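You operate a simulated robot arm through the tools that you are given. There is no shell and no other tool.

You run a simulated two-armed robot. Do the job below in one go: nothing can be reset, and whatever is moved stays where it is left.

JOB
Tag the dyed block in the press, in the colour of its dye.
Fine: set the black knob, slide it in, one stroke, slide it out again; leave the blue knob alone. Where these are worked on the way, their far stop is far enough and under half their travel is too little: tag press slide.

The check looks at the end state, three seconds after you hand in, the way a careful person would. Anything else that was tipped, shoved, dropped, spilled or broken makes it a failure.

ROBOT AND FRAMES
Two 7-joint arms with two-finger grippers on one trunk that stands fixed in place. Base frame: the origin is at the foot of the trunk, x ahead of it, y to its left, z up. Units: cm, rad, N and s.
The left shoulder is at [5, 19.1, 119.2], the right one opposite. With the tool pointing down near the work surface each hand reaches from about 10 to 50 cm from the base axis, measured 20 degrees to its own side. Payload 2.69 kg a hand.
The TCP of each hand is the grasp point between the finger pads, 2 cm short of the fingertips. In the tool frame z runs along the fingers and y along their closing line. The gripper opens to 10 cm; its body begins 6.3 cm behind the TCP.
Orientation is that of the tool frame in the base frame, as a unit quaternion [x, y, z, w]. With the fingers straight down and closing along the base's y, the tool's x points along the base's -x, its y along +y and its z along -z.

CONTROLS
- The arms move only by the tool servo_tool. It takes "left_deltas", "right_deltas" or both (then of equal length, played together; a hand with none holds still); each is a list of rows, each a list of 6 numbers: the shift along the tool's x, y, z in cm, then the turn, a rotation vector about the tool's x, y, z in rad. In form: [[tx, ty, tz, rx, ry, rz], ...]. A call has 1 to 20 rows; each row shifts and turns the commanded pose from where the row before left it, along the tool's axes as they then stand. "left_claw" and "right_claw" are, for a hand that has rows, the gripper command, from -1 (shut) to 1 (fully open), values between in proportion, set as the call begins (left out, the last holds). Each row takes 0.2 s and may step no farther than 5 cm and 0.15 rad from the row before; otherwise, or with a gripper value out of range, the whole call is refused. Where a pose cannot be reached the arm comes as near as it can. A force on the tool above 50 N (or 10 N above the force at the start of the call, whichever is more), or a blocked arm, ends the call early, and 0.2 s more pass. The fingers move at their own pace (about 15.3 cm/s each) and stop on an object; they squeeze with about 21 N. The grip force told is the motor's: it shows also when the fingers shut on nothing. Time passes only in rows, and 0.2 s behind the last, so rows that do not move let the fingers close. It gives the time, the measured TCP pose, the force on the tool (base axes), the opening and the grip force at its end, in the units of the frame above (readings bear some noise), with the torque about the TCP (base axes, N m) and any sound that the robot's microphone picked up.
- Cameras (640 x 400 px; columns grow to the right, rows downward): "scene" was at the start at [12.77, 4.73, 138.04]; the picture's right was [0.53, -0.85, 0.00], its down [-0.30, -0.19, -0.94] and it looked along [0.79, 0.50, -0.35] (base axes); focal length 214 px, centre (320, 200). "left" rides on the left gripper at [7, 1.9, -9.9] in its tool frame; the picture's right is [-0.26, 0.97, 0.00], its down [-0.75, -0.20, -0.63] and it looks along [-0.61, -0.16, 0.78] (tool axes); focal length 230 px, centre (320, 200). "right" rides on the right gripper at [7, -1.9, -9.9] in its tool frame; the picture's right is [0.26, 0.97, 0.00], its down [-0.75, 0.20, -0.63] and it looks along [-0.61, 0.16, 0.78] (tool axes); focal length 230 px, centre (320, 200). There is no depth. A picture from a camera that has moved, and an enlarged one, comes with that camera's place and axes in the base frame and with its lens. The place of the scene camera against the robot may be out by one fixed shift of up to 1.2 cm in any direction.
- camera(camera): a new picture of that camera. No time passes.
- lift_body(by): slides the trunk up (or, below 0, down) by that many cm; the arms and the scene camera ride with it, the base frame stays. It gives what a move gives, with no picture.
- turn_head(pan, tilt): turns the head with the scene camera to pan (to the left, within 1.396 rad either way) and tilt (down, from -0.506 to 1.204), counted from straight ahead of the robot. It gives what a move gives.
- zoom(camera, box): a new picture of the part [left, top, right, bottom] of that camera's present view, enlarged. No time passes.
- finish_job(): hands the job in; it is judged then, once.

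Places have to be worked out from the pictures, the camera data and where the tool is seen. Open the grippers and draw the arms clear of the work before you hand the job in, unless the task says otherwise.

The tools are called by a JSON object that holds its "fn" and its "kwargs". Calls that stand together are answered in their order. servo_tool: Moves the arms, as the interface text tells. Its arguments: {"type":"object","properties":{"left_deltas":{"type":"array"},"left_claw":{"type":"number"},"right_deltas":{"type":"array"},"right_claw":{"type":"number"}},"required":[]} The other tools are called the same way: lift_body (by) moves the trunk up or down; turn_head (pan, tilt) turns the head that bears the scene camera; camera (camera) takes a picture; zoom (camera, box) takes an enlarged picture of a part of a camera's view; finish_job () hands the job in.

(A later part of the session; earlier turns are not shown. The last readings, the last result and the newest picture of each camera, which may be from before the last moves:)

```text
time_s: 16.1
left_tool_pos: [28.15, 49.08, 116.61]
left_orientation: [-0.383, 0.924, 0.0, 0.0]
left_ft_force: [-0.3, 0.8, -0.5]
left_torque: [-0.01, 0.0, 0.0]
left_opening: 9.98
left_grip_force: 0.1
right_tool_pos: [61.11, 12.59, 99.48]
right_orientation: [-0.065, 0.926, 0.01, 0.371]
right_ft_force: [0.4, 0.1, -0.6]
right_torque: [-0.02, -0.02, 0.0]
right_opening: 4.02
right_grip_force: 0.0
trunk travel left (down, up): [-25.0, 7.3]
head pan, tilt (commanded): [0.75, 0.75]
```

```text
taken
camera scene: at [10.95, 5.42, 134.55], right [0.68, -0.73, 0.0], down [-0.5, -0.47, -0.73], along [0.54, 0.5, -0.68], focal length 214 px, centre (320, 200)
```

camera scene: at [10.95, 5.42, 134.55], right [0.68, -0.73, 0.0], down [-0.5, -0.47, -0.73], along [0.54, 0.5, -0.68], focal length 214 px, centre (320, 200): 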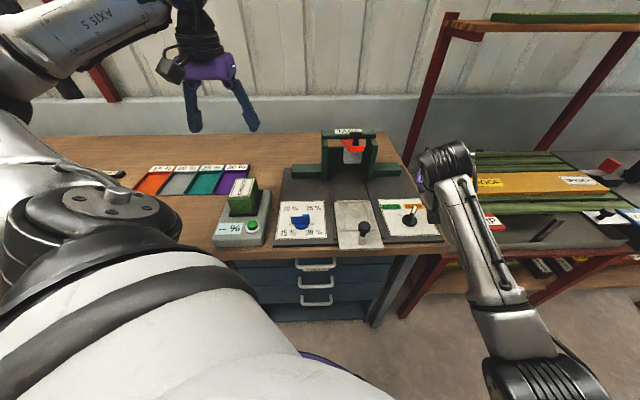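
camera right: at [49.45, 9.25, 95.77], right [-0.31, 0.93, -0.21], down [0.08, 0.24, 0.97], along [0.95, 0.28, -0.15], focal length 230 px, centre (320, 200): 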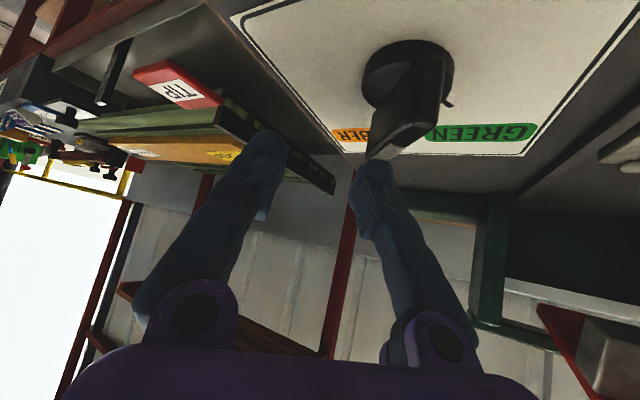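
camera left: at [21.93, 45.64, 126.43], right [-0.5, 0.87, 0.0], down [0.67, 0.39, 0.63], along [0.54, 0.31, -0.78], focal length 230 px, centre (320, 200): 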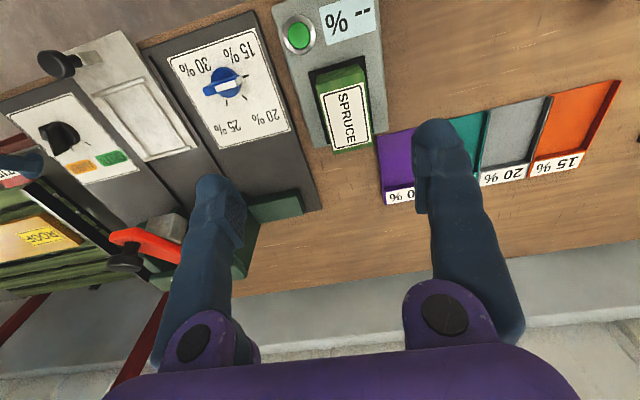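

Tracking upward is fine. I'll test moving sideways to directly above the knob at this height.

{"fn": "servo_tool", "kwargs": {"right_deltas": [[0.918, 1.226, -0.924, 0, 0, 0], [0.918, 1.226, -0.924, 0, 0, 0]]}}

{"fn": "camera", "kwargs": {"camera": "right"}}

```text
time_s: 16.7
left_tool_pos: [28.18, 49.28, 116.54]
left_orientation: [-0.383, 0.924, 0.0, 0.0]
left_ft_force: [0.1, 0.3, 0.4]
left_torque: [0.0, 0.0, -0.01]
left_opening: 10.02
left_grip_force: 0.1
right_tool_pos: [58.19, 14.77, 99.68]
right_orientation: [-0.064, 0.926, 0.008, 0.373]
right_ft_force: [0.2, -0.1, 0.4]
right_torque: [-0.05, -0.01, 0.0]
right_opening: 4.01
right_grip_force: 0.0
trunk travel left (down, up): [-25.0, 7.3]
head pan, tilt (commanded): [0.75, 0.75]
```

```text
taken
camera right: at [46.68, 11.46, 101.93], right [-0.31, 0.93, -0.21], down [0.08, 0.24, 0.97], along [0.95, 0.28, -0.14], focal length 230 px, centre (320, 200)
```

right: 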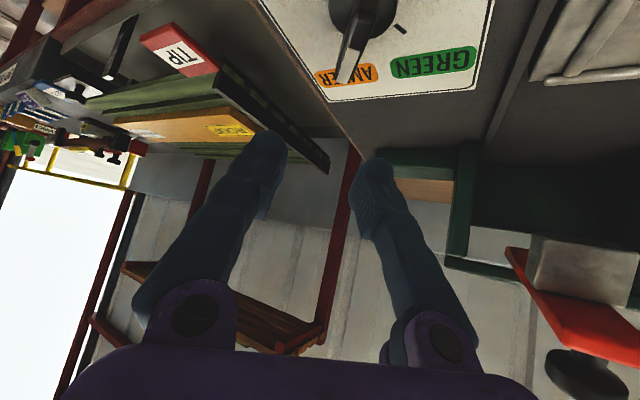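

Now exactly above the knob at z 99.7. I'll descend in small steps, checking tracking.

{"fn": "servo_tool", "kwargs": {"right_deltas": [[1.038, 0.05, 1.085, 0, 0, 0], [1.038, 0.05, 1.085, 0, 0, 0], [1.038, 0.05, 1.085, 0, 0, 0]]}}

```text
time_s: 17.5
left_tool_pos: [28.07, 49.31, 116.55]
left_orientation: [-0.383, 0.924, 0.0, 0.0]
left_ft_force: [-0.7, 0.2, 0.4]
left_torque: [0.0, 0.0, 0.03]
left_opening: 10.01
left_grip_force: 0.0
right_tool_pos: [59.62, 13.24, 95.8]
right_orientation: [-0.058, 0.922, -0.001, 0.383]
right_ft_force: [-0.9, -0.3, -0.6]
right_torque: [0.01, -0.01, 0.04]
right_opening: 4.02
right_grip_force: 0.1
trunk travel left (down, up): [-25.0, 7.3]
head pan, tilt (commanded): [0.75, 0.75]
```

Below z≈97 the right arm drifts off, so it is a posture limit at this height relative to the shoulder. Lowering the trunk ~10 cm should fix that; I'll raise the right hand first, then lower the trunk.

{"fn": "servo_tool", "kwargs": {"right_deltas": [[-1.765, -0.115, -1.77, 0, 0, 0], [-1.765, -0.115, -1.77, 0, 0, 0], [-1.765, -0.115, -1.77, 0, 0, 0], [-1.765, -0.115, -1.77, 0, 0, 0]]}}

{"fn": "lift_body", "kwargs": {"by": -9}}

{"fn": "camera", "kwargs": {"camera": "scene"}}

{"fn": "camera", "kwargs": {"camera": "right"}}

{"fn": "camera", "kwargs": {"camera": "left"}}

```text
time_s: 18.5
left_tool_pos: [28.08, 49.24, 116.51]
left_orientation: [-0.382, 0.924, -0.001, -0.001]
left_ft_force: [0.0, 0.6, 1.2]
left_torque: [0.0, 0.0, 0.02]
left_opening: 9.99
left_grip_force: 0.1
right_tool_pos: [58.2, 14.86, 104.94]
right_orientation: [-0.066, 0.926, 0.011, 0.371]
right_ft_force: [-0.3, -0.2, 0.2]
right_torque: [0.02, 0.03, -0.01]
right_opening: 4.0
right_grip_force: 0.0
trunk travel left (down, up): [-25.0, 7.3]
head pan, tilt (commanded): [0.75, 0.75]
```

```text
time_s: 19.7
left_tool_pos: [28.08, 49.27, 107.6]
left_orientation: [-0.383, 0.924, -0.001, 0.001]
left_ft_force: [0.0, 0.2, 0.0]
left_torque: [-0.03, 0.02, 0.01]
left_opening: 10.03
left_grip_force: 0.0
right_tool_pos: [58.33, 14.99, 96.0]
right_orientation: [-0.067, 0.926, 0.01, 0.371]
right_ft_force: [0.3, 0.7, -0.1]
right_torque: [0.0, -0.01, -0.02]
right_opening: 4.0
right_grip_force: 0.1
trunk travel left (down, up): [-16.0, 16.3]
head pan, tilt (commanded): [0.75, 0.75]
```

```text
taken
camera scene: at [10.94, 5.41, 125.56], right [0.68, -0.73, 0.0], down [-0.5, -0.47, -0.73], along [0.54, 0.5, -0.68], focal length 214 px, centre (320, 200)
```

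scene: 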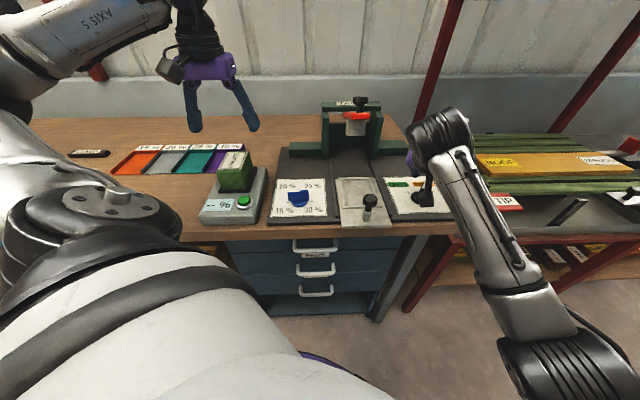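

```text
taken
camera right: at [46.63, 11.54, 98.24], right [-0.31, 0.93, -0.21], down [0.08, 0.24, 0.97], along [0.95, 0.28, -0.15], focal length 230 px, centre (320, 200)
```

right: 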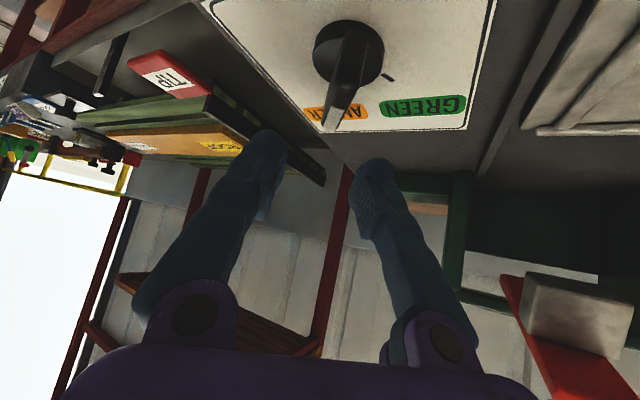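

```text
taken
camera left: at [21.88, 45.59, 117.47], right [-0.5, 0.87, 0.0], down [0.67, 0.39, 0.63], along [0.55, 0.32, -0.78], focal length 230 px, centre (320, 200)
```

left: 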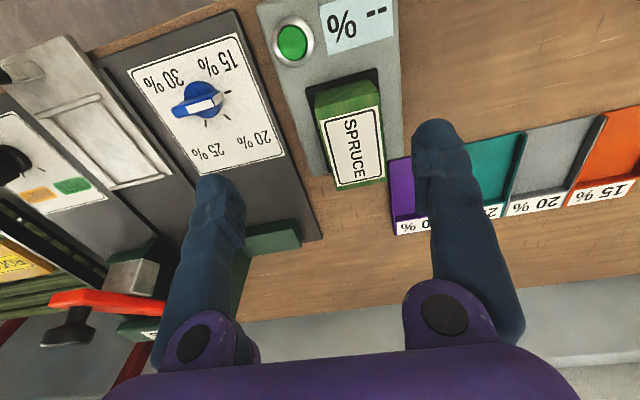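

Tracking is right again at (58.3, 15.0, 96). I'll zoom on the knob to measure the fin direction against the hand.

{"fn": "zoom", "kwargs": {"camera": "right", "box": [240, 0, 480, 160]}}

{"fn": "zoom", "kwargs": {"camera": "left", "box": [0, 90, 140, 240]}}

```text
2.50 times, centred on (360, 80) of right
camera zoom: at [46.63, 11.54, 98.24], right [-0.31, 0.93, -0.21], down [0.08, 0.24, 0.97], along [0.95, 0.28, -0.15], focal length 575 px, centre (220, 500)
```

zoom: 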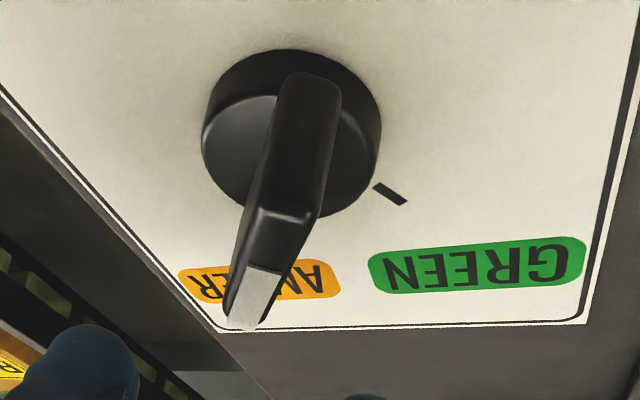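

```text
2.67 times, centred on (70, 165) of left
camera zoom: at [21.88, 45.59, 117.47], right [-0.5, 0.87, 0.0], down [0.67, 0.39, 0.63], along [0.55, 0.32, -0.78], focal length 614 px, centre (987, 293)
```

zoom: 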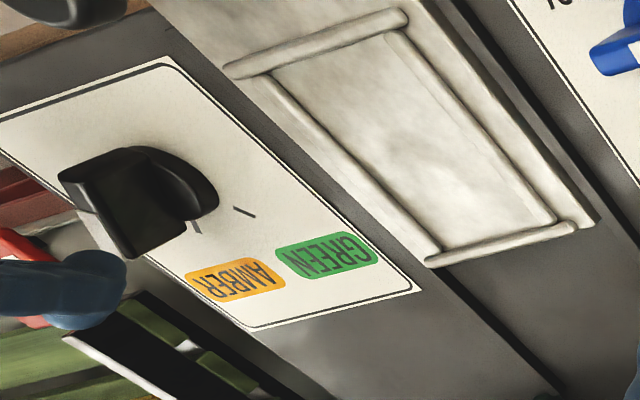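

Fin azimuth ≈11°, green tick ≈81° about the axis (58.15, 14.8). I'll trim the hand's yaw/roll to match the fin and lower around it.

{"fn": "servo_tool", "kwargs": {"right_deltas": [[0, 0, 0, -0.0576, 0.0264, -0.0163], [0.87, 0, 0.966, 0, 0, 0], [0.87, 0, 0.966, 0, 0, 0], [0.87, 0, 0.966, 0, 0, 0], [0.87, 0, 0.966, 0, 0, 0]], "right_claw": -0.2}}

{"fn": "camera", "kwargs": {"camera": "right"}}

```text
time_s: 20.9
left_tool_pos: [28.0, 49.22, 107.55]
left_orientation: [-0.382, 0.924, -0.001, -0.001]
left_ft_force: [0.0, -0.4, 0.0]
left_torque: [-0.07, 0.01, 0.01]
left_opening: 9.98
left_grip_force: 0.1
right_tool_pos: [58.66, 14.6, 90.89]
right_orientation: [-0.082, 0.929, 0.031, 0.36]
right_ft_force: [-0.1, -0.1, -0.5]
right_torque: [-0.01, 0.0, -0.01]
right_opening: 3.99
right_grip_force: 0.1
trunk travel left (down, up): [-16.0, 16.3]
head pan, tilt (commanded): [0.75, 0.75]
```

```text
taken
camera right: at [47.31, 10.65, 93.39], right [-0.36, 0.92, -0.18], down [0.09, 0.22, 0.97], along [0.93, 0.33, -0.16], focal length 230 px, centre (320, 200)
```

right: 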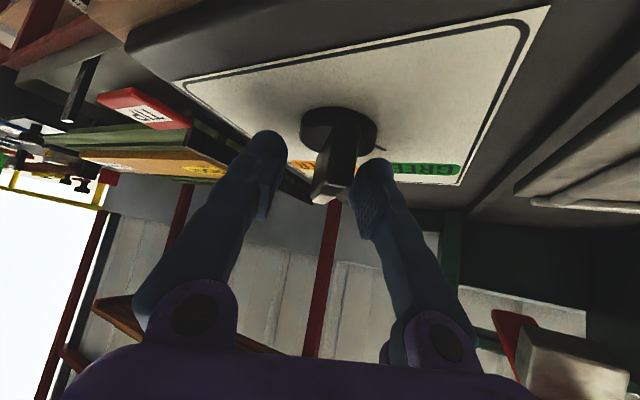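

Orientation is right; TCP is ~0.3 cm right and ~0.5 cm beyond the axis. I'll trim that before gripping.

{"fn": "servo_tool", "kwargs": {"right_deltas": [[0.347, 0.3, -0.316, 0, 0, 0], [0, 0, 0, 0, 0, 0]], "right_claw": -0.2}}

{"fn": "camera", "kwargs": {"camera": "right"}}

```text
time_s: 21.5
left_tool_pos: [28.11, 49.26, 107.65]
left_orientation: [-0.383, 0.924, 0.0, 0.0]
left_ft_force: [-1.0, 0.0, -0.2]
left_torque: [0.0, 0.02, 0.01]
left_opening: 10.0
left_grip_force: 0.0
right_tool_pos: [58.16, 14.7, 90.78]
right_orientation: [-0.083, 0.929, 0.031, 0.361]
right_ft_force: [0.6, -0.6, 0.7]
right_torque: [0.0, -0.01, 0.02]
right_opening: 4.0
right_grip_force: 0.0
trunk travel left (down, up): [-16.0, 16.3]
head pan, tilt (commanded): [0.75, 0.75]
```

```text
taken
camera right: at [46.8, 10.82, 93.41], right [-0.36, 0.92, -0.18], down [0.09, 0.22, 0.97], along [0.93, 0.33, -0.16], focal length 230 px, centre (320, 200)
```

right: 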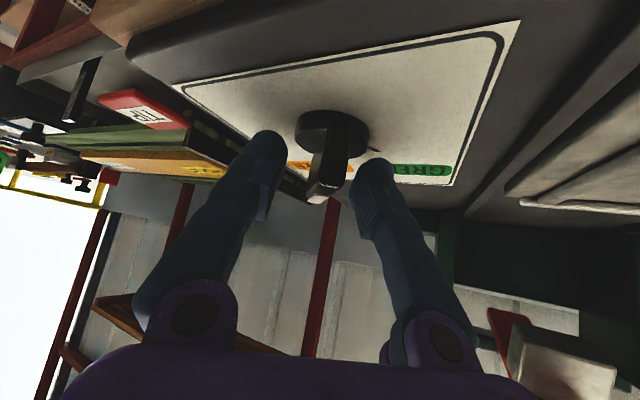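

TCP is on the knob axis now, fin between the fingers. Closing the right gripper on it.

{"fn": "servo_tool", "kwargs": {"right_deltas": [[0, 0, 0, 0, 0, 0], [0, 0, 0, 0, 0, 0]], "right_claw": -1}}

{"fn": "camera", "kwargs": {"camera": "right"}}

```text
time_s: 22.1
left_tool_pos: [28.16, 49.38, 107.51]
left_orientation: [-0.384, 0.923, -0.002, -0.001]
left_ft_force: [0.2, -1.2, -0.4]
left_torque: [0.0, -0.01, -0.01]
left_opening: 10.0
left_grip_force: 0.1
right_tool_pos: [58.05, 15.03, 90.79]
right_orientation: [-0.083, 0.928, 0.03, 0.361]
right_ft_force: [6.0, 16.6, 5.8]
right_torque: [0.06, 0.54, 0.03]
right_opening: 1.24
right_grip_force: 38.6
trunk travel left (down, up): [-16.0, 16.3]
head pan, tilt (commanded): [0.75, 0.75]
```

```text
taken
camera right: at [46.78, 10.97, 93.35], right [-0.36, 0.92, -0.18], down [0.09, 0.22, 0.97], along [0.93, 0.33, -0.16], focal length 230 px, centre (320, 200)
```

right: 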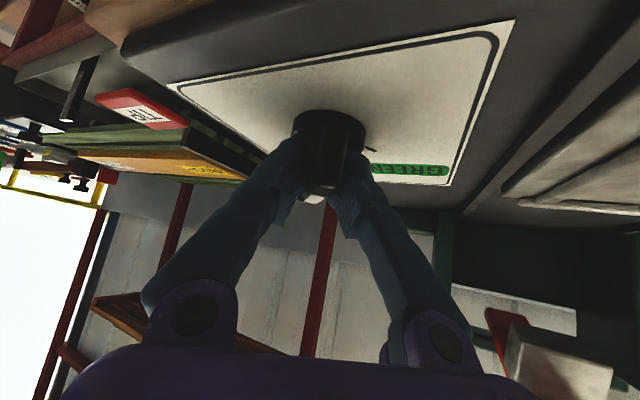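

Gripped the fin (1.24 cm), with ~17 N sideways because the axis lies ~0.3 cm further left. I'll relieve that shift before turning.

{"fn": "servo_tool", "kwargs": {"right_deltas": [[0, 0.3, 0, 0, 0, 0], [0, 0, 0, 0, 0, 0]], "right_claw": -1}}

```text
time_s: 22.7
left_tool_pos: [28.08, 49.17, 107.62]
left_orientation: [-0.382, 0.924, 0.001, 0.0]
left_ft_force: [0.1, 0.4, -0.1]
left_torque: [0.0, -0.02, 0.0]
left_opening: 10.0
left_grip_force: 0.0
right_tool_pos: [58.18, 14.82, 90.98]
right_orientation: [-0.081, 0.928, 0.03, 0.363]
right_ft_force: [23.8, -4.9, 26.8]
right_torque: [0.06, -0.69, -0.03]
right_opening: 1.22
right_grip_force: 38.6
trunk travel left (down, up): [-16.0, 16.3]
head pan, tilt (commanded): [0.75, 0.75]
```

The hand now pushes along its own x (≈36 N), likely an artefact of the near-limit posture. I'll ease the command 0.3 cm along −tool x and re-read.

{"fn": "servo_tool", "kwargs": {"right_deltas": [[-0.3, 0, 0, 0, 0, 0], [0, 0, 0, 0, 0, 0]], "right_claw": -1}}

```text
time_s: 23.3
left_tool_pos: [28.02, 49.19, 107.7]
left_orientation: [-0.383, 0.924, 0.001, 0.001]
left_ft_force: [-0.1, 0.5, 0.0]
left_torque: [-0.02, -0.01, -0.02]
left_opening: 9.98
left_grip_force: 0.1
right_tool_pos: [58.03, 14.94, 90.87]
right_orientation: [-0.082, 0.93, 0.029, 0.358]
right_ft_force: [8.8, -14.0, 17.3]
right_torque: [0.01, -1.21, -0.08]
right_opening: 1.23
right_grip_force: 38.5
trunk travel left (down, up): [-16.0, 16.3]
head pan, tilt (commanded): [0.75, 0.75]
```

Forces are smaller; I'll trim 0.15 cm back in y and start turning the knob by 12°, watching the forces.

{"fn": "servo_tool", "kwargs": {"right_deltas": [[0, -0.15, 0, 0, 0, 0], [0, 0, 0, -0.0705, 0, -0.0774], [0, 0, 0, -0.0705, 0, -0.0774], [0, 0, 0, 0, 0, 0]], "right_claw": -1}}

{"fn": "camera", "kwargs": {"camera": "right"}}

```text
time_s: 24.3
left_tool_pos: [28.09, 49.04, 107.81]
left_orientation: [-0.383, 0.924, 0.001, 0.0]
left_ft_force: [0.1, 0.6, 0.8]
left_torque: [0.02, 0.03, -0.01]
left_opening: 10.02
left_grip_force: 0.0
right_tool_pos: [58.13, 14.82, 90.77]
right_orientation: [-0.179, 0.916, 0.069, 0.353]
right_ft_force: [9.4, -34.2, 11.1]
right_torque: [-0.59, 0.45, -0.17]
right_opening: 1.23
right_grip_force: 38.9
trunk travel left (down, up): [-16.0, 16.3]
head pan, tilt (commanded): [0.75, 0.75]
```

```text
taken
camera right: at [47.83, 8.65, 93.36], right [-0.54, 0.82, -0.17], down [0.05, 0.24, 0.97], along [0.84, 0.52, -0.17], focal length 230 px, centre (320, 200)
```

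right: 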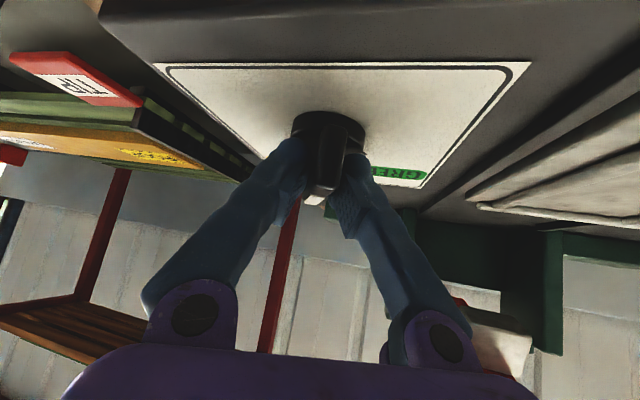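

The knob follows (now ≈22°); the ~34 N lateral force is plausibly the knob's friction reacted at the fin. Continuing the turn by another 18°.

{"fn": "servo_tool", "kwargs": {"right_deltas": [[0, 0, 0, -0.0705, 0, -0.0774], [0, 0, 0, -0.0705, 0, -0.0774], [0, 0, 0, -0.0705, 0, -0.0774], [0, 0, 0, 0, 0, 0]], "right_claw": -1}}

```text
time_s: 25.3
left_tool_pos: [28.19, 48.99, 107.67]
left_orientation: [-0.382, 0.924, 0.002, 0.0]
left_ft_force: [0.2, -0.4, 0.2]
left_torque: [0.02, 0.01, -0.03]
left_opening: 10.01
left_grip_force: 0.1
right_tool_pos: [58.18, 14.67, 90.84]
right_orientation: [-0.319, 0.877, 0.123, 0.338]
right_ft_force: [7.0, -35.7, 5.5]
right_torque: [-0.38, -0.17, -0.13]
right_opening: 1.22
right_grip_force: 39.4
trunk travel left (down, up): [-16.0, 16.3]
head pan, tilt (commanded): [0.75, 0.75]
```

Knob at ≈40°, force mostly −y, so I'll shift the command 0.15 cm toward −y while turning another 18°.

{"fn": "servo_tool", "kwargs": {"right_deltas": [[0.071, -0.115, -0.065, -0.0705, 0, -0.0774], [0, 0, 0, -0.0705, 0, -0.0774], [0, 0, 0, -0.0705, 0, -0.0774], [0, 0, 0, 0, 0, 0]], "right_claw": -1}}

{"fn": "camera", "kwargs": {"camera": "right"}}

{"fn": "zoom", "kwargs": {"camera": "left", "box": [0, 90, 140, 240]}}

{"fn": "zoom", "kwargs": {"camera": "scene", "box": [360, 140, 500, 240]}}

```text
time_s: 26.3
left_tool_pos: [28.21, 48.97, 107.63]
left_orientation: [-0.383, 0.924, 0.002, 0.0]
left_ft_force: [0.0, 0.6, 0.4]
left_torque: [0.01, 0.03, -0.01]
left_opening: 9.98
left_grip_force: 0.0
right_tool_pos: [58.29, 14.71, 90.74]
right_orientation: [-0.452, 0.816, 0.175, 0.315]
right_ft_force: [22.6, -23.3, 6.3]
right_torque: [-0.19, -0.33, -0.17]
right_opening: 1.25
right_grip_force: 38.5
trunk travel left (down, up): [-16.0, 16.3]
head pan, tilt (commanded): [0.75, 0.75]
```

```text
taken
camera right: at [53.57, 3.59, 93.33], right [-0.92, 0.35, -0.17], down [-0.1, 0.22, 0.97], along [0.38, 0.91, -0.17], focal length 230 px, centre (320, 200)
```

right: 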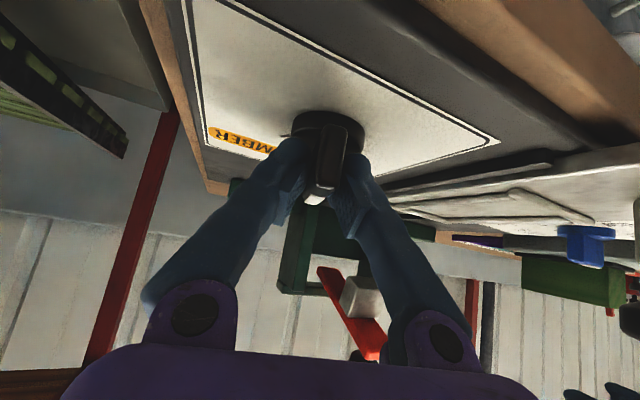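

```text
2.67 times, centred on (70, 165) of left
camera zoom: at [22.04, 45.38, 117.53], right [-0.5, 0.87, 0.0], down [0.67, 0.39, 0.63], along [0.54, 0.32, -0.78], focal length 614 px, centre (987, 293)
```

zoom: 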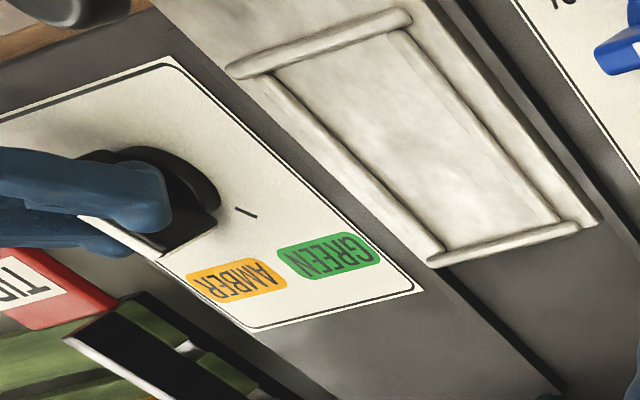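

```text
4.00 times, centred on (430, 190) of scene
camera zoom: at [11.12, 5.18, 125.55], right [0.68, -0.73, 0.0], down [-0.5, -0.46, -0.73], along [0.53, 0.5, -0.68], focal length 858 px, centre (-120, 240)
```

zoom: 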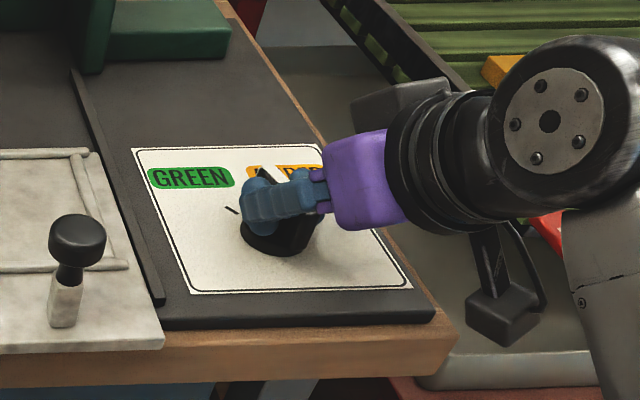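

Knob at ≈58° with a steady friction load. Turning the remaining ≈22° to 80°.

{"fn": "servo_tool", "kwargs": {"right_deltas": [[0, 0, 0, -0.0646, 0, -0.071], [0, 0, 0, -0.0646, 0, -0.071], [0, 0, 0, -0.0646, 0, -0.071], [0, 0, 0, -0.0646, 0, -0.071], [0, 0, 0, 0, 0, 0]], "right_claw": -1}}

{"fn": "zoom", "kwargs": {"camera": "left", "box": [0, 90, 140, 240]}}

{"fn": "zoom", "kwargs": {"camera": "right", "box": [220, 60, 440, 240]}}

{"fn": "zoom", "kwargs": {"camera": "scene", "box": [360, 140, 500, 240]}}

```text
time_s: 27.5
left_tool_pos: [28.34, 49.12, 107.52]
left_orientation: [-0.383, 0.924, 0.002, -0.001]
left_ft_force: [-0.5, 0.2, 0.3]
left_torque: [0.01, 0.04, -0.01]
left_opening: 9.99
left_grip_force: 0.0
right_tool_pos: [58.49, 14.47, 90.74]
right_orientation: [-0.599, 0.715, 0.232, 0.277]
right_ft_force: [34.2, -21.6, 14.1]
right_torque: [-0.53, -0.36, -0.24]
right_opening: 1.21
right_grip_force: 39.2
trunk travel left (down, up): [-16.0, 16.3]
head pan, tilt (commanded): [0.75, 0.75]
```

```text
2.67 times, centred on (70, 165) of left
camera zoom: at [22.08, 45.39, 117.53], right [-0.5, 0.87, 0.0], down [0.67, 0.39, 0.63], along [0.54, 0.32, -0.78], focal length 614 px, centre (987, 293)
```

zoom: 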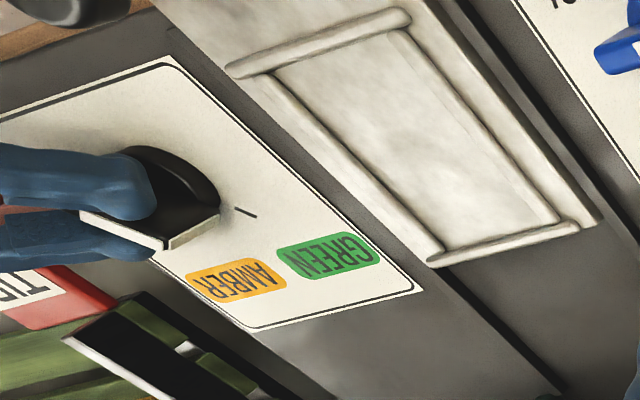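

```text
2.22 times, centred on (330, 150) of right
camera zoom: at [58.15, 2.59, 93.33], right [-0.98, -0.02, -0.17], down [-0.17, 0.16, 0.97], along [0.01, 0.99, -0.17], focal length 511 px, centre (298, 311)
```

zoom: 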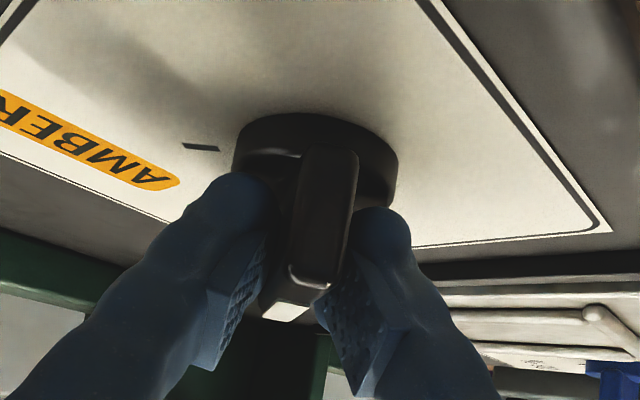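

```text
4.00 times, centred on (430, 190) of scene
camera zoom: at [11.16, 5.18, 125.56], right [0.68, -0.73, 0.0], down [-0.5, -0.46, -0.73], along [0.53, 0.5, -0.68], focal length 858 px, centre (-120, 240)
```

zoom: 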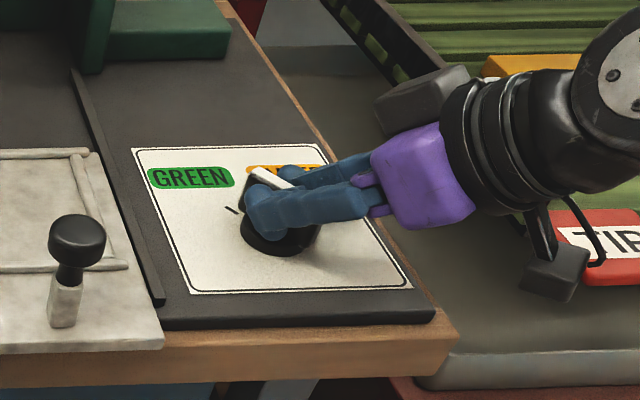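

Hand and fin are at azimuth ≈80°, and the fin end lines up with where the green tick is. I'll release and lift the right hand off to verify.

{"fn": "servo_tool", "kwargs": {"right_deltas": [[0, 0, 0, 0, 0, 0], [0, 0, 0, 0, 0, 0]], "right_claw": -0.2}}

{"fn": "servo_tool", "kwargs": {"right_deltas": [[-1.346, 0, -1.48, 0, 0, 0], [-1.346, 0, -1.48, 0, 0, 0], [-1.346, 0, -1.48, 0, 0, 0], [-1.346, 0, -1.48, 0, 0, 0]]}}

{"fn": "zoom", "kwargs": {"camera": "right", "box": [200, 0, 480, 160]}}

{"fn": "zoom", "kwargs": {"camera": "left", "box": [0, 90, 140, 240]}}

{"fn": "zoom", "kwargs": {"camera": "scene", "box": [360, 140, 500, 240]}}

```text
time_s: 28.1
left_tool_pos: [28.0, 49.38, 107.54]
left_orientation: [-0.383, 0.924, 0.0, 0.0]
left_ft_force: [0.2, -0.1, -1.7]
left_torque: [-0.04, 0.0, -0.01]
left_opening: 9.97
left_grip_force: 0.1
right_tool_pos: [57.93, 15.33, 90.83]
right_orientation: [-0.602, 0.713, 0.236, 0.273]
right_ft_force: [-0.6, 0.6, -0.4]
right_torque: [-0.01, -0.02, 0.01]
right_opening: 4.03
right_grip_force: 0.1
trunk travel left (down, up): [-16.0, 16.3]
head pan, tilt (commanded): [0.75, 0.75]
```

```text
time_s: 29.1
left_tool_pos: [28.12, 49.32, 107.5]
left_orientation: [-0.382, 0.924, 0.0, 0.001]
left_ft_force: [-0.2, -0.2, 0.0]
left_torque: [-0.02, -0.02, 0.0]
left_opening: 10.02
left_grip_force: 0.1
right_tool_pos: [57.94, 15.15, 98.88]
right_orientation: [-0.601, 0.713, 0.235, 0.275]
right_ft_force: [-0.5, 0.1, -0.8]
right_torque: [0.04, 0.0, 0.02]
right_opening: 4.03
right_grip_force: 0.0
trunk travel left (down, up): [-16.0, 16.3]
head pan, tilt (commanded): [0.75, 0.75]
```

```text
2.29 times, centred on (340, 80) of right
camera zoom: at [57.77, 3.13, 101.43], right [-0.99, -0.03, -0.17], down [-0.17, 0.16, 0.97], along [0.0, 0.99, -0.16], focal length 526 px, centre (274, 474)
```

zoom: 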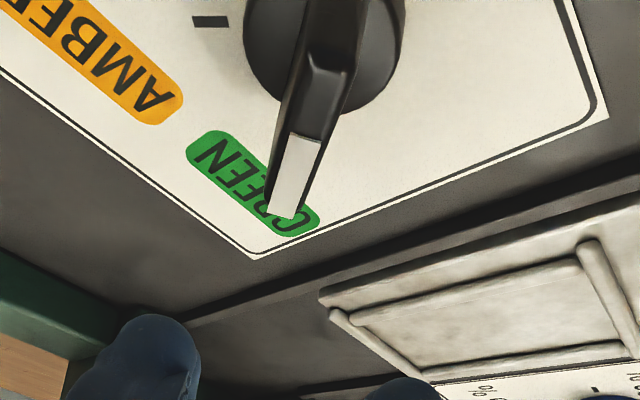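

```text
2.67 times, centred on (70, 165) of left
camera zoom: at [21.88, 45.61, 117.45], right [-0.5, 0.87, 0.0], down [0.67, 0.39, 0.63], along [0.55, 0.32, -0.78], focal length 614 px, centre (987, 293)
```

zoom: 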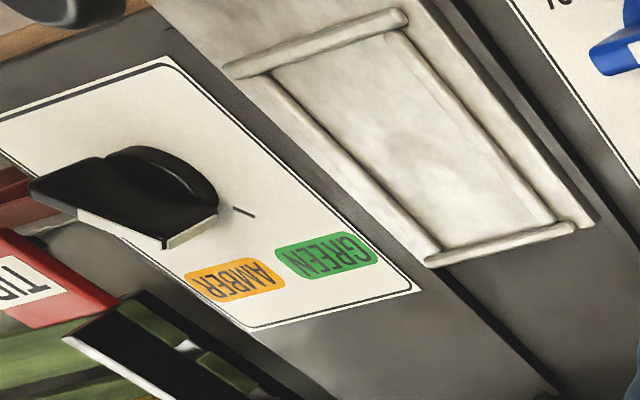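

```text
4.00 times, centred on (430, 190) of scene
camera zoom: at [10.95, 5.42, 125.55], right [0.68, -0.73, 0.0], down [-0.5, -0.47, -0.73], along [0.54, 0.5, -0.68], focal length 858 px, centre (-120, 240)
```

zoom: 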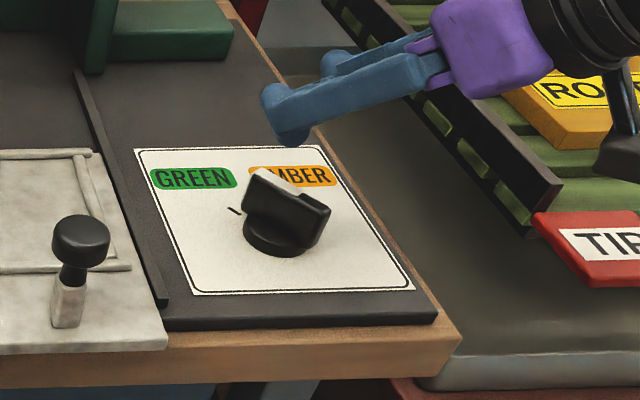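

The pointer is now on GREEN. I'll zoom harder to check how well it is centred on the green tick.

{"fn": "zoom", "kwargs": {"camera": "left", "box": [0, 110, 90, 170]}}

{"fn": "zoom", "kwargs": {"camera": "scene", "box": [385, 165, 455, 215]}}

{"fn": "zoom", "kwargs": {"camera": "right", "box": [270, 0, 400, 110]}}

```text
6.67 times, centred on (45, 140) of left
camera zoom: at [21.88, 45.61, 117.45], right [-0.5, 0.87, 0.0], down [0.67, 0.39, 0.63], along [0.55, 0.32, -0.78], focal length 1534 px, centre (2153, 600)
```

zoom: 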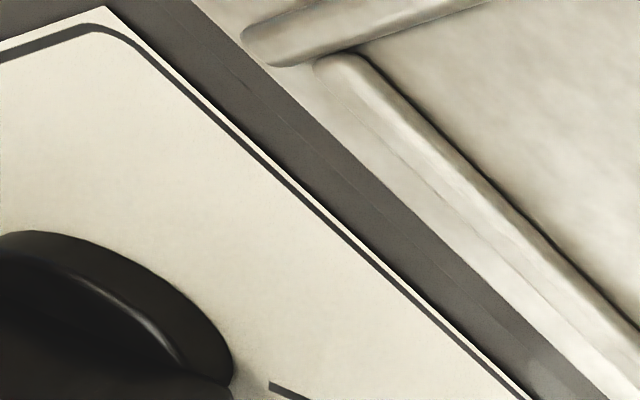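

```text
8.00 times, centred on (420, 190) of scene
camera zoom: at [10.95, 5.42, 125.55], right [0.68, -0.73, 0.0], down [-0.5, -0.47, -0.73], along [0.54, 0.5, -0.68], focal length 1716 px, centre (-480, 280)
```

zoom: 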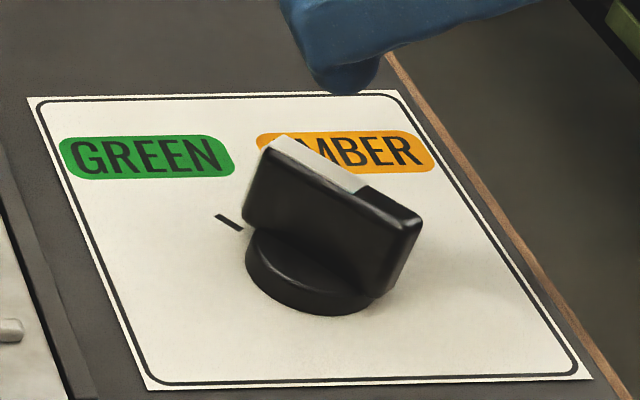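

```text
3.64 times, centred on (335, 55) of right
camera zoom: at [57.77, 3.13, 101.43], right [-0.99, -0.03, -0.17], down [-0.17, 0.16, 0.97], along [0.0, 0.99, -0.16], focal length 837 px, centre (266, 727)
```

zoom: 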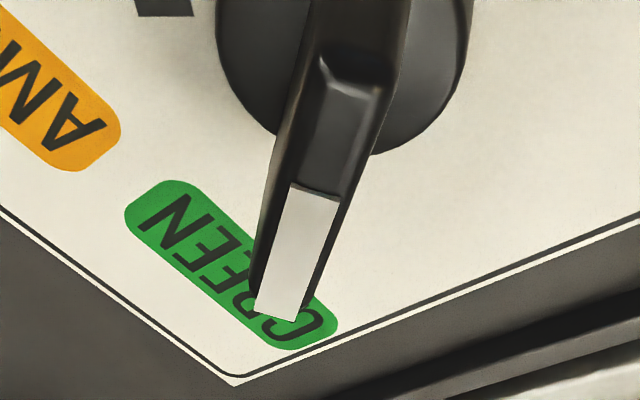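

Fin direction measures ≈80.4° with ticks fitting 10°/80°, so GREEN is set. Now I'll pull the right arm up and back out of the way and bring the left hand above the block.

{"fn": "servo_tool", "kwargs": {"right_deltas": [[-2.7, 0.02, -2.96, 0, 0, 0], [-2.7, 0.02, -2.96, 0, 0, 0], [2.565, 2.457, -2.33, 0, 0, 0], [2.565, 2.457, -2.33, 0, 0, 0], [2.565, 2.457, -2.33, 0, 0, 0], [2.565, 2.457, -2.33, 0, 0, 0], [2.565, 2.457, -2.33, 0, 0, 0]], "left_deltas": [[0, 0, 0, 0, 0, 0], [0, 0, 0, 0, 0, 0], [-0.96, 0.48, 0.6, 0, 0, 0], [-0.96, 0.48, 0.6, 0, 0, 0], [-0.96, 0.48, 0.6, 0, 0, 0], [-0.96, 0.48, 0.6, 0, 0, 0], [-0.96, 0.48, 0.6, 0, 0, 0]], "left_claw": 1}}

{"fn": "camera", "kwargs": {"camera": "left"}}

{"fn": "camera", "kwargs": {"camera": "scene"}}

```text
time_s: 30.7
left_tool_pos: [29.78, 54.36, 104.49]
left_orientation: [-0.383, 0.924, 0.0, 0.0]
left_ft_force: [-0.2, 0.0, 0.1]
left_torque: [-0.01, 0.01, 0.02]
left_opening: 9.99
left_grip_force: 0.1
right_tool_pos: [42.96, 0.09, 106.72]
right_orientation: [-0.601, 0.713, 0.235, 0.274]
right_ft_force: [0.9, 0.1, 0.6]
right_torque: [0.0, 0.07, 0.01]
right_opening: 3.98
right_grip_force: 0.0
trunk travel left (down, up): [-16.0, 16.3]
head pan, tilt (commanded): [0.75, 0.75]
```

```text
taken
camera left: at [23.59, 50.65, 114.39], right [-0.5, 0.87, 0.0], down [0.67, 0.39, 0.63], along [0.55, 0.32, -0.78], focal length 230 px, centre (320, 200)
```

left: 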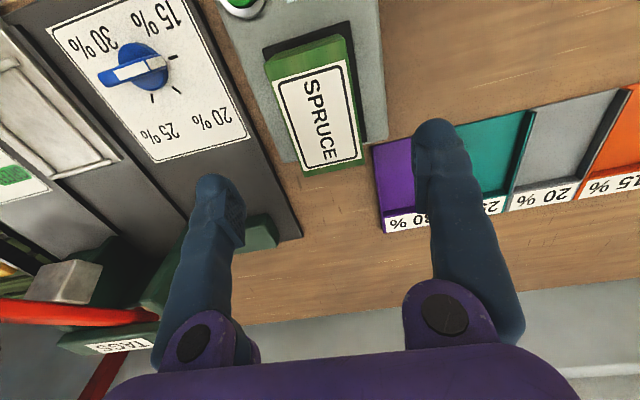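

```text
taken
camera scene: at [10.94, 5.39, 125.56], right [0.68, -0.73, 0.0], down [-0.5, -0.46, -0.73], along [0.54, 0.5, -0.68], focal length 214 px, centre (320, 200)
```

scene: 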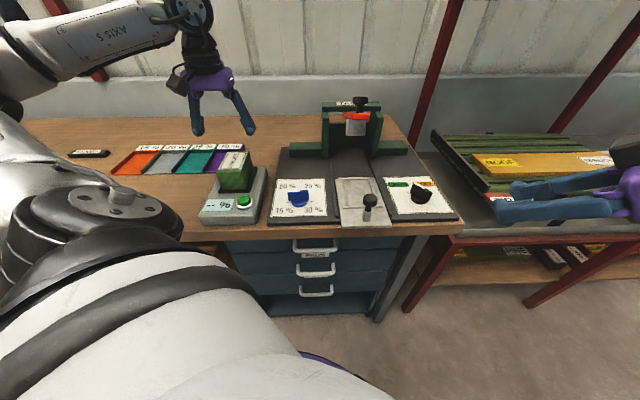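

Left hand is above the block. I'll zoom on the block to get its exact corners.

{"fn": "zoom", "kwargs": {"camera": "left", "box": [240, 10, 400, 190]}}

{"fn": "zoom", "kwargs": {"camera": "left", "box": [0, 20, 200, 200]}}

```text
2.22 times, centred on (320, 100) of left
camera zoom: at [23.59, 50.65, 114.39], right [-0.5, 0.87, 0.0], down [0.67, 0.39, 0.63], along [0.55, 0.32, -0.78], focal length 511 px, centre (320, 422)
```

zoom: 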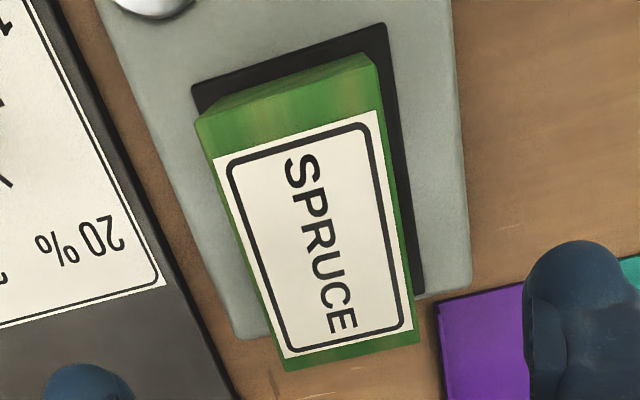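

```text
2.22 times, centred on (100, 110) of left
camera zoom: at [23.59, 50.65, 114.39], right [-0.5, 0.87, 0.0], down [0.67, 0.39, 0.63], along [0.55, 0.32, -0.78], focal length 511 px, centre (809, 400)
```

zoom: 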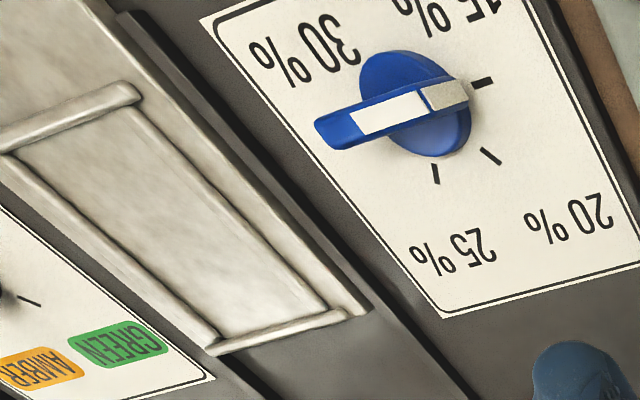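

Block measures ≈9.6 × 5.8 cm, centre ≈(29.4, 54.15), square to the press axes, top 95.8. I'll shift slightly and descend around it to TCP z≈93.4 (tips ≈91.4, above the meter).

{"fn": "servo_tool", "kwargs": {"left_deltas": [[0.42, 0.1, 1.0, 0, 0, 0], [0, 0, 2.5, 0, 0, 0], [0, 0, 2.5, 0, 0, 0], [0, 0, 2.5, 0, 0, 0], [0, 0, 1.3, 0, 0, 0], [0, 0, 1.2, 0, 0, 0]], "left_claw": 1}}

{"fn": "camera", "kwargs": {"camera": "left"}}

{"fn": "zoom", "kwargs": {"camera": "scene", "box": [160, 90, 300, 230]}}

```text
time_s: 32.1
left_tool_pos: [29.35, 54.09, 93.39]
left_orientation: [-0.383, 0.924, -0.001, 0.0]
left_ft_force: [0.2, -1.8, -1.0]
left_torque: [0.02, -0.01, 0.01]
left_opening: 9.99
left_grip_force: 0.0
right_tool_pos: [42.95, 0.12, 106.84]
right_orientation: [-0.601, 0.713, 0.236, 0.274]
right_ft_force: [0.4, -0.2, 0.5]
right_torque: [-0.02, 0.0, -0.01]
right_opening: 4.01
right_grip_force: 0.1
trunk travel left (down, up): [-16.0, 16.3]
head pan, tilt (commanded): [0.75, 0.75]
```

```text
taken
camera left: at [23.17, 50.49, 103.39], right [-0.5, 0.87, 0.0], down [0.67, 0.39, 0.63], along [0.54, 0.32, -0.78], focal length 230 px, centre (320, 200)
```

left: 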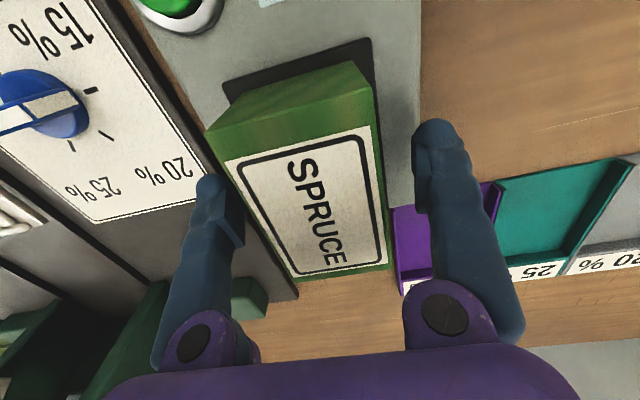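

```text
2.86 times, centred on (230, 160) of scene
camera zoom: at [10.97, 5.43, 125.55], right [0.68, -0.73, 0.0], down [-0.5, -0.47, -0.73], along [0.53, 0.5, -0.68], focal length 613 px, centre (577, 314)
```

zoom: 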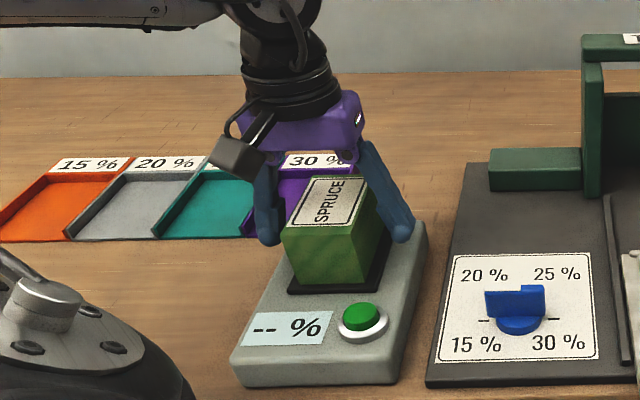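

Fingers are on either side of the block. Closing the left gripper.

{"fn": "servo_tool", "kwargs": {"left_deltas": [[0, 0, 0, 0, 0, 0], [0, 0, 0, 0, 0, 0], [0, 0, 0, 0, 0, 0]], "left_claw": -1}}

{"fn": "camera", "kwargs": {"camera": "left"}}

```text
time_s: 32.9
left_tool_pos: [29.39, 54.03, 93.57]
left_orientation: [-0.384, 0.924, 0.0, 0.0]
left_ft_force: [0.0, 0.1, -0.5]
left_torque: [0.03, -0.01, 0.01]
left_opening: 5.97
left_grip_force: 20.8
right_tool_pos: [42.92, 0.23, 106.8]
right_orientation: [-0.601, 0.712, 0.236, 0.275]
right_ft_force: [-0.1, -0.8, 0.0]
right_torque: [0.01, 0.02, 0.02]
right_opening: 4.0
right_grip_force: 0.1
trunk travel left (down, up): [-16.0, 16.3]
head pan, tilt (commanded): [0.75, 0.75]
```

```text
taken
camera left: at [23.18, 50.48, 103.4], right [-0.5, 0.87, 0.0], down [0.67, 0.39, 0.63], along [0.54, 0.31, -0.78], focal length 230 px, centre (320, 200)
```

left: 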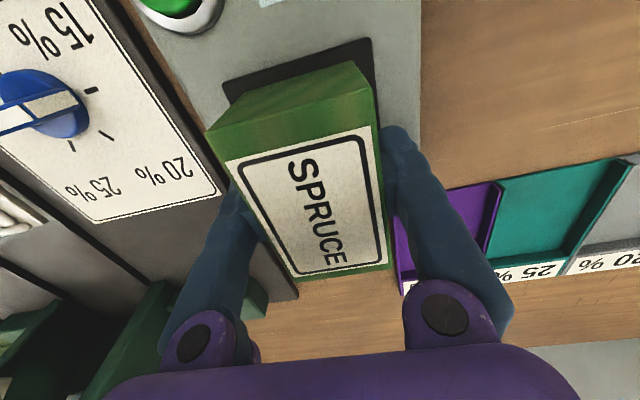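

Grip holds the block at 5.97 cm width. Lifting it straight up 8 cm and checking.

{"fn": "servo_tool", "kwargs": {"left_deltas": [[0, 0, -1.0, 0, 0, 0], [0, 0, -2.0, 0, 0, 0], [0, 0, -2.5, 0, 0, 0], [0, 0, -2.5, 0, 0, 0]], "left_claw": -1}}

{"fn": "camera", "kwargs": {"camera": "left"}}

{"fn": "zoom", "kwargs": {"camera": "scene", "box": [160, 60, 300, 230]}}

```text
time_s: 33.9
left_tool_pos: [29.43, 54.14, 101.63]
left_orientation: [-0.382, 0.924, 0.0, 0.0]
left_ft_force: [-0.2, -0.2, -1.5]
left_torque: [-0.03, 0.03, 0.04]
left_opening: 5.99
left_grip_force: 21.3
right_tool_pos: [43.01, 0.22, 106.78]
right_orientation: [-0.601, 0.712, 0.236, 0.275]
right_ft_force: [0.3, 0.7, 0.3]
right_torque: [0.0, -0.02, -0.01]
right_opening: 3.99
right_grip_force: 0.0
trunk travel left (down, up): [-16.0, 16.3]
head pan, tilt (commanded): [0.75, 0.75]
```

```text
taken
camera left: at [23.19, 50.44, 111.53], right [-0.5, 0.87, 0.0], down [0.67, 0.39, 0.63], along [0.54, 0.31, -0.78], focal length 230 px, centre (320, 200)
```

left: 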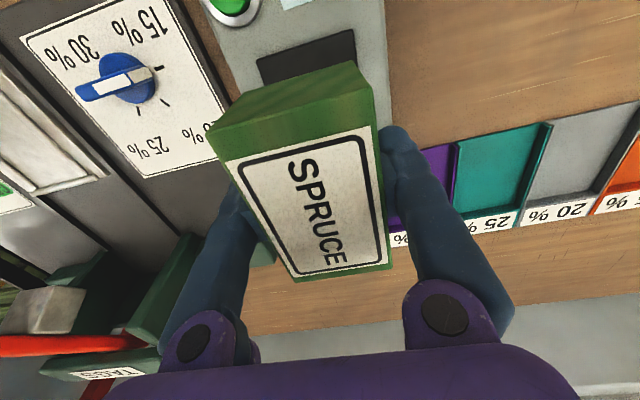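

```text
2.35 times, centred on (230, 145) of scene
camera zoom: at [10.96, 5.42, 125.55], right [0.68, -0.73, 0.0], down [-0.5, -0.47, -0.73], along [0.53, 0.5, -0.68], focal length 505 px, centre (532, 329)
```

zoom: 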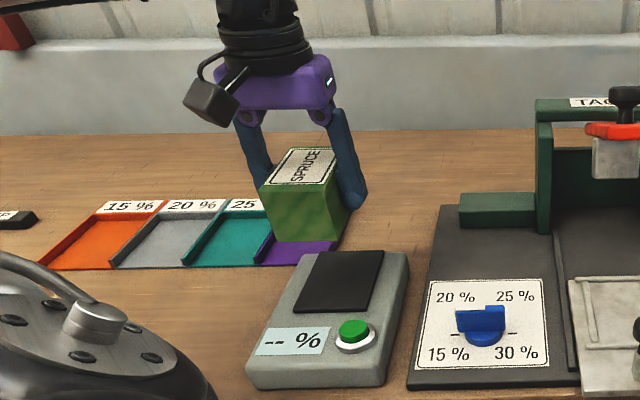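

Block is held level and centred under the TCP. I'll check the right camera's current view of the slide tray to measure its recess precisely.

{"fn": "camera", "kwargs": {"camera": "right"}}

{"fn": "zoom", "kwargs": {"camera": "scene", "box": [325, 160, 405, 230]}}

```text
taken
camera right: at [42.83, -11.81, 109.39], right [-0.99, -0.03, -0.17], down [-0.17, 0.16, 0.97], along [0.0, 0.99, -0.16], focal length 230 px, centre (320, 200)
```

right: 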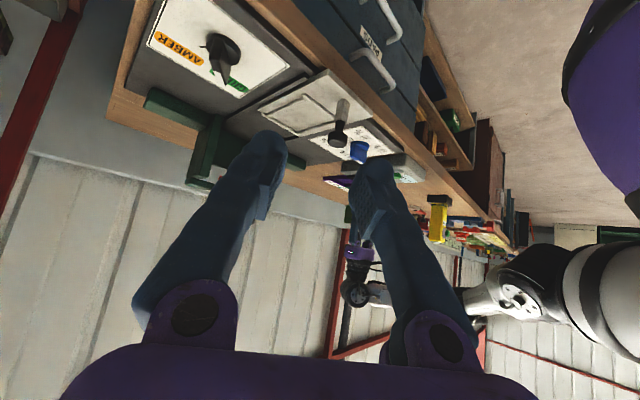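

```text
5.71 times, centred on (365, 195) of scene
camera zoom: at [10.96, 5.42, 125.55], right [0.68, -0.73, 0.0], down [-0.5, -0.47, -0.73], along [0.53, 0.5, -0.68], focal length 1226 px, centre (63, 229)
```

zoom: 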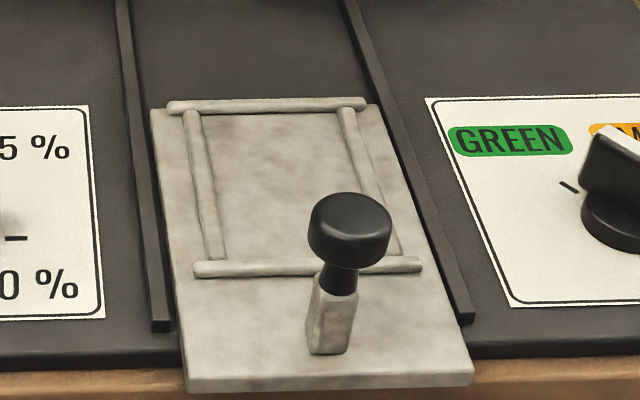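

The recess measures roughly 10.3 × 7 cm from the scene camera, so the fit is close. I'll move the right hand (still high) to get a closer view of the tray before placing the block.

{"fn": "servo_tool", "kwargs": {"right_deltas": [[0, 0, 0, 0, 0.15, 0], [0, 0, 0, 0, 0.15, 0], [-4.12, 0, 1.37, 0, 0, 0], [-4.12, 0, 1.37, 0, 0, 0], [-4.12, 0, 1.37, 0, 0, 0], [-4.12, 0, 1.37, 0, 0, 0]]}}

{"fn": "camera", "kwargs": {"camera": "right"}}

```text
time_s: 35.3
left_tool_pos: [29.3, 54.1, 101.55]
left_orientation: [-0.383, 0.924, 0.001, 0.0]
left_ft_force: [0.2, 0.7, -1.5]
left_torque: [0.01, -0.03, 0.0]
left_opening: 5.97
left_grip_force: 20.9
right_tool_pos: [45.65, 17.18, 108.93]
right_orientation: [-0.63, 0.746, 0.142, 0.164]
right_ft_force: [0.0, 0.0, 0.3]
right_torque: [0.0, 0.01, -0.02]
right_opening: 4.01
right_grip_force: 0.1
trunk travel left (down, up): [-16.0, 16.3]
head pan, tilt (commanded): [0.75, 0.75]
```

```text
taken
camera right: at [45.66, 6.49, 114.84], right [-0.99, -0.07, -0.1], down [-0.12, 0.44, 0.89], along [-0.02, 0.9, -0.44], focal length 230 px, centre (320, 200)
```

right: 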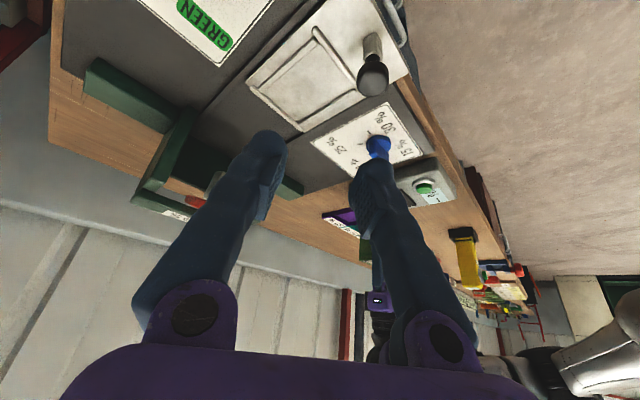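

The tray is well in view; zooming on it.

{"fn": "zoom", "kwargs": {"camera": "right", "box": [235, 0, 425, 140]}}

```text
2.86 times, centred on (330, 70) of right
camera zoom: at [45.66, 6.49, 114.84], right [-0.99, -0.07, -0.1], down [-0.12, 0.44, 0.89], along [-0.02, 0.9, -0.44], focal length 657 px, centre (291, 571)
```

zoom: 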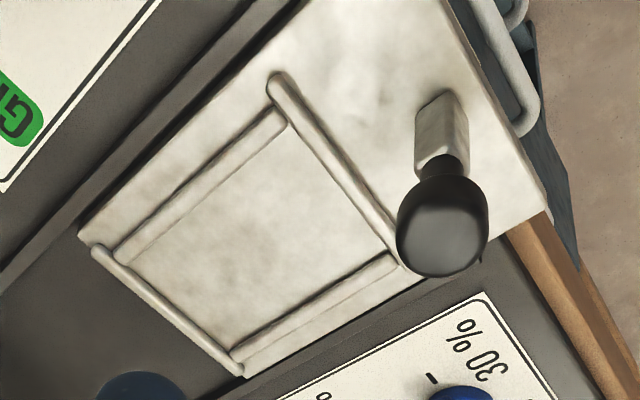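

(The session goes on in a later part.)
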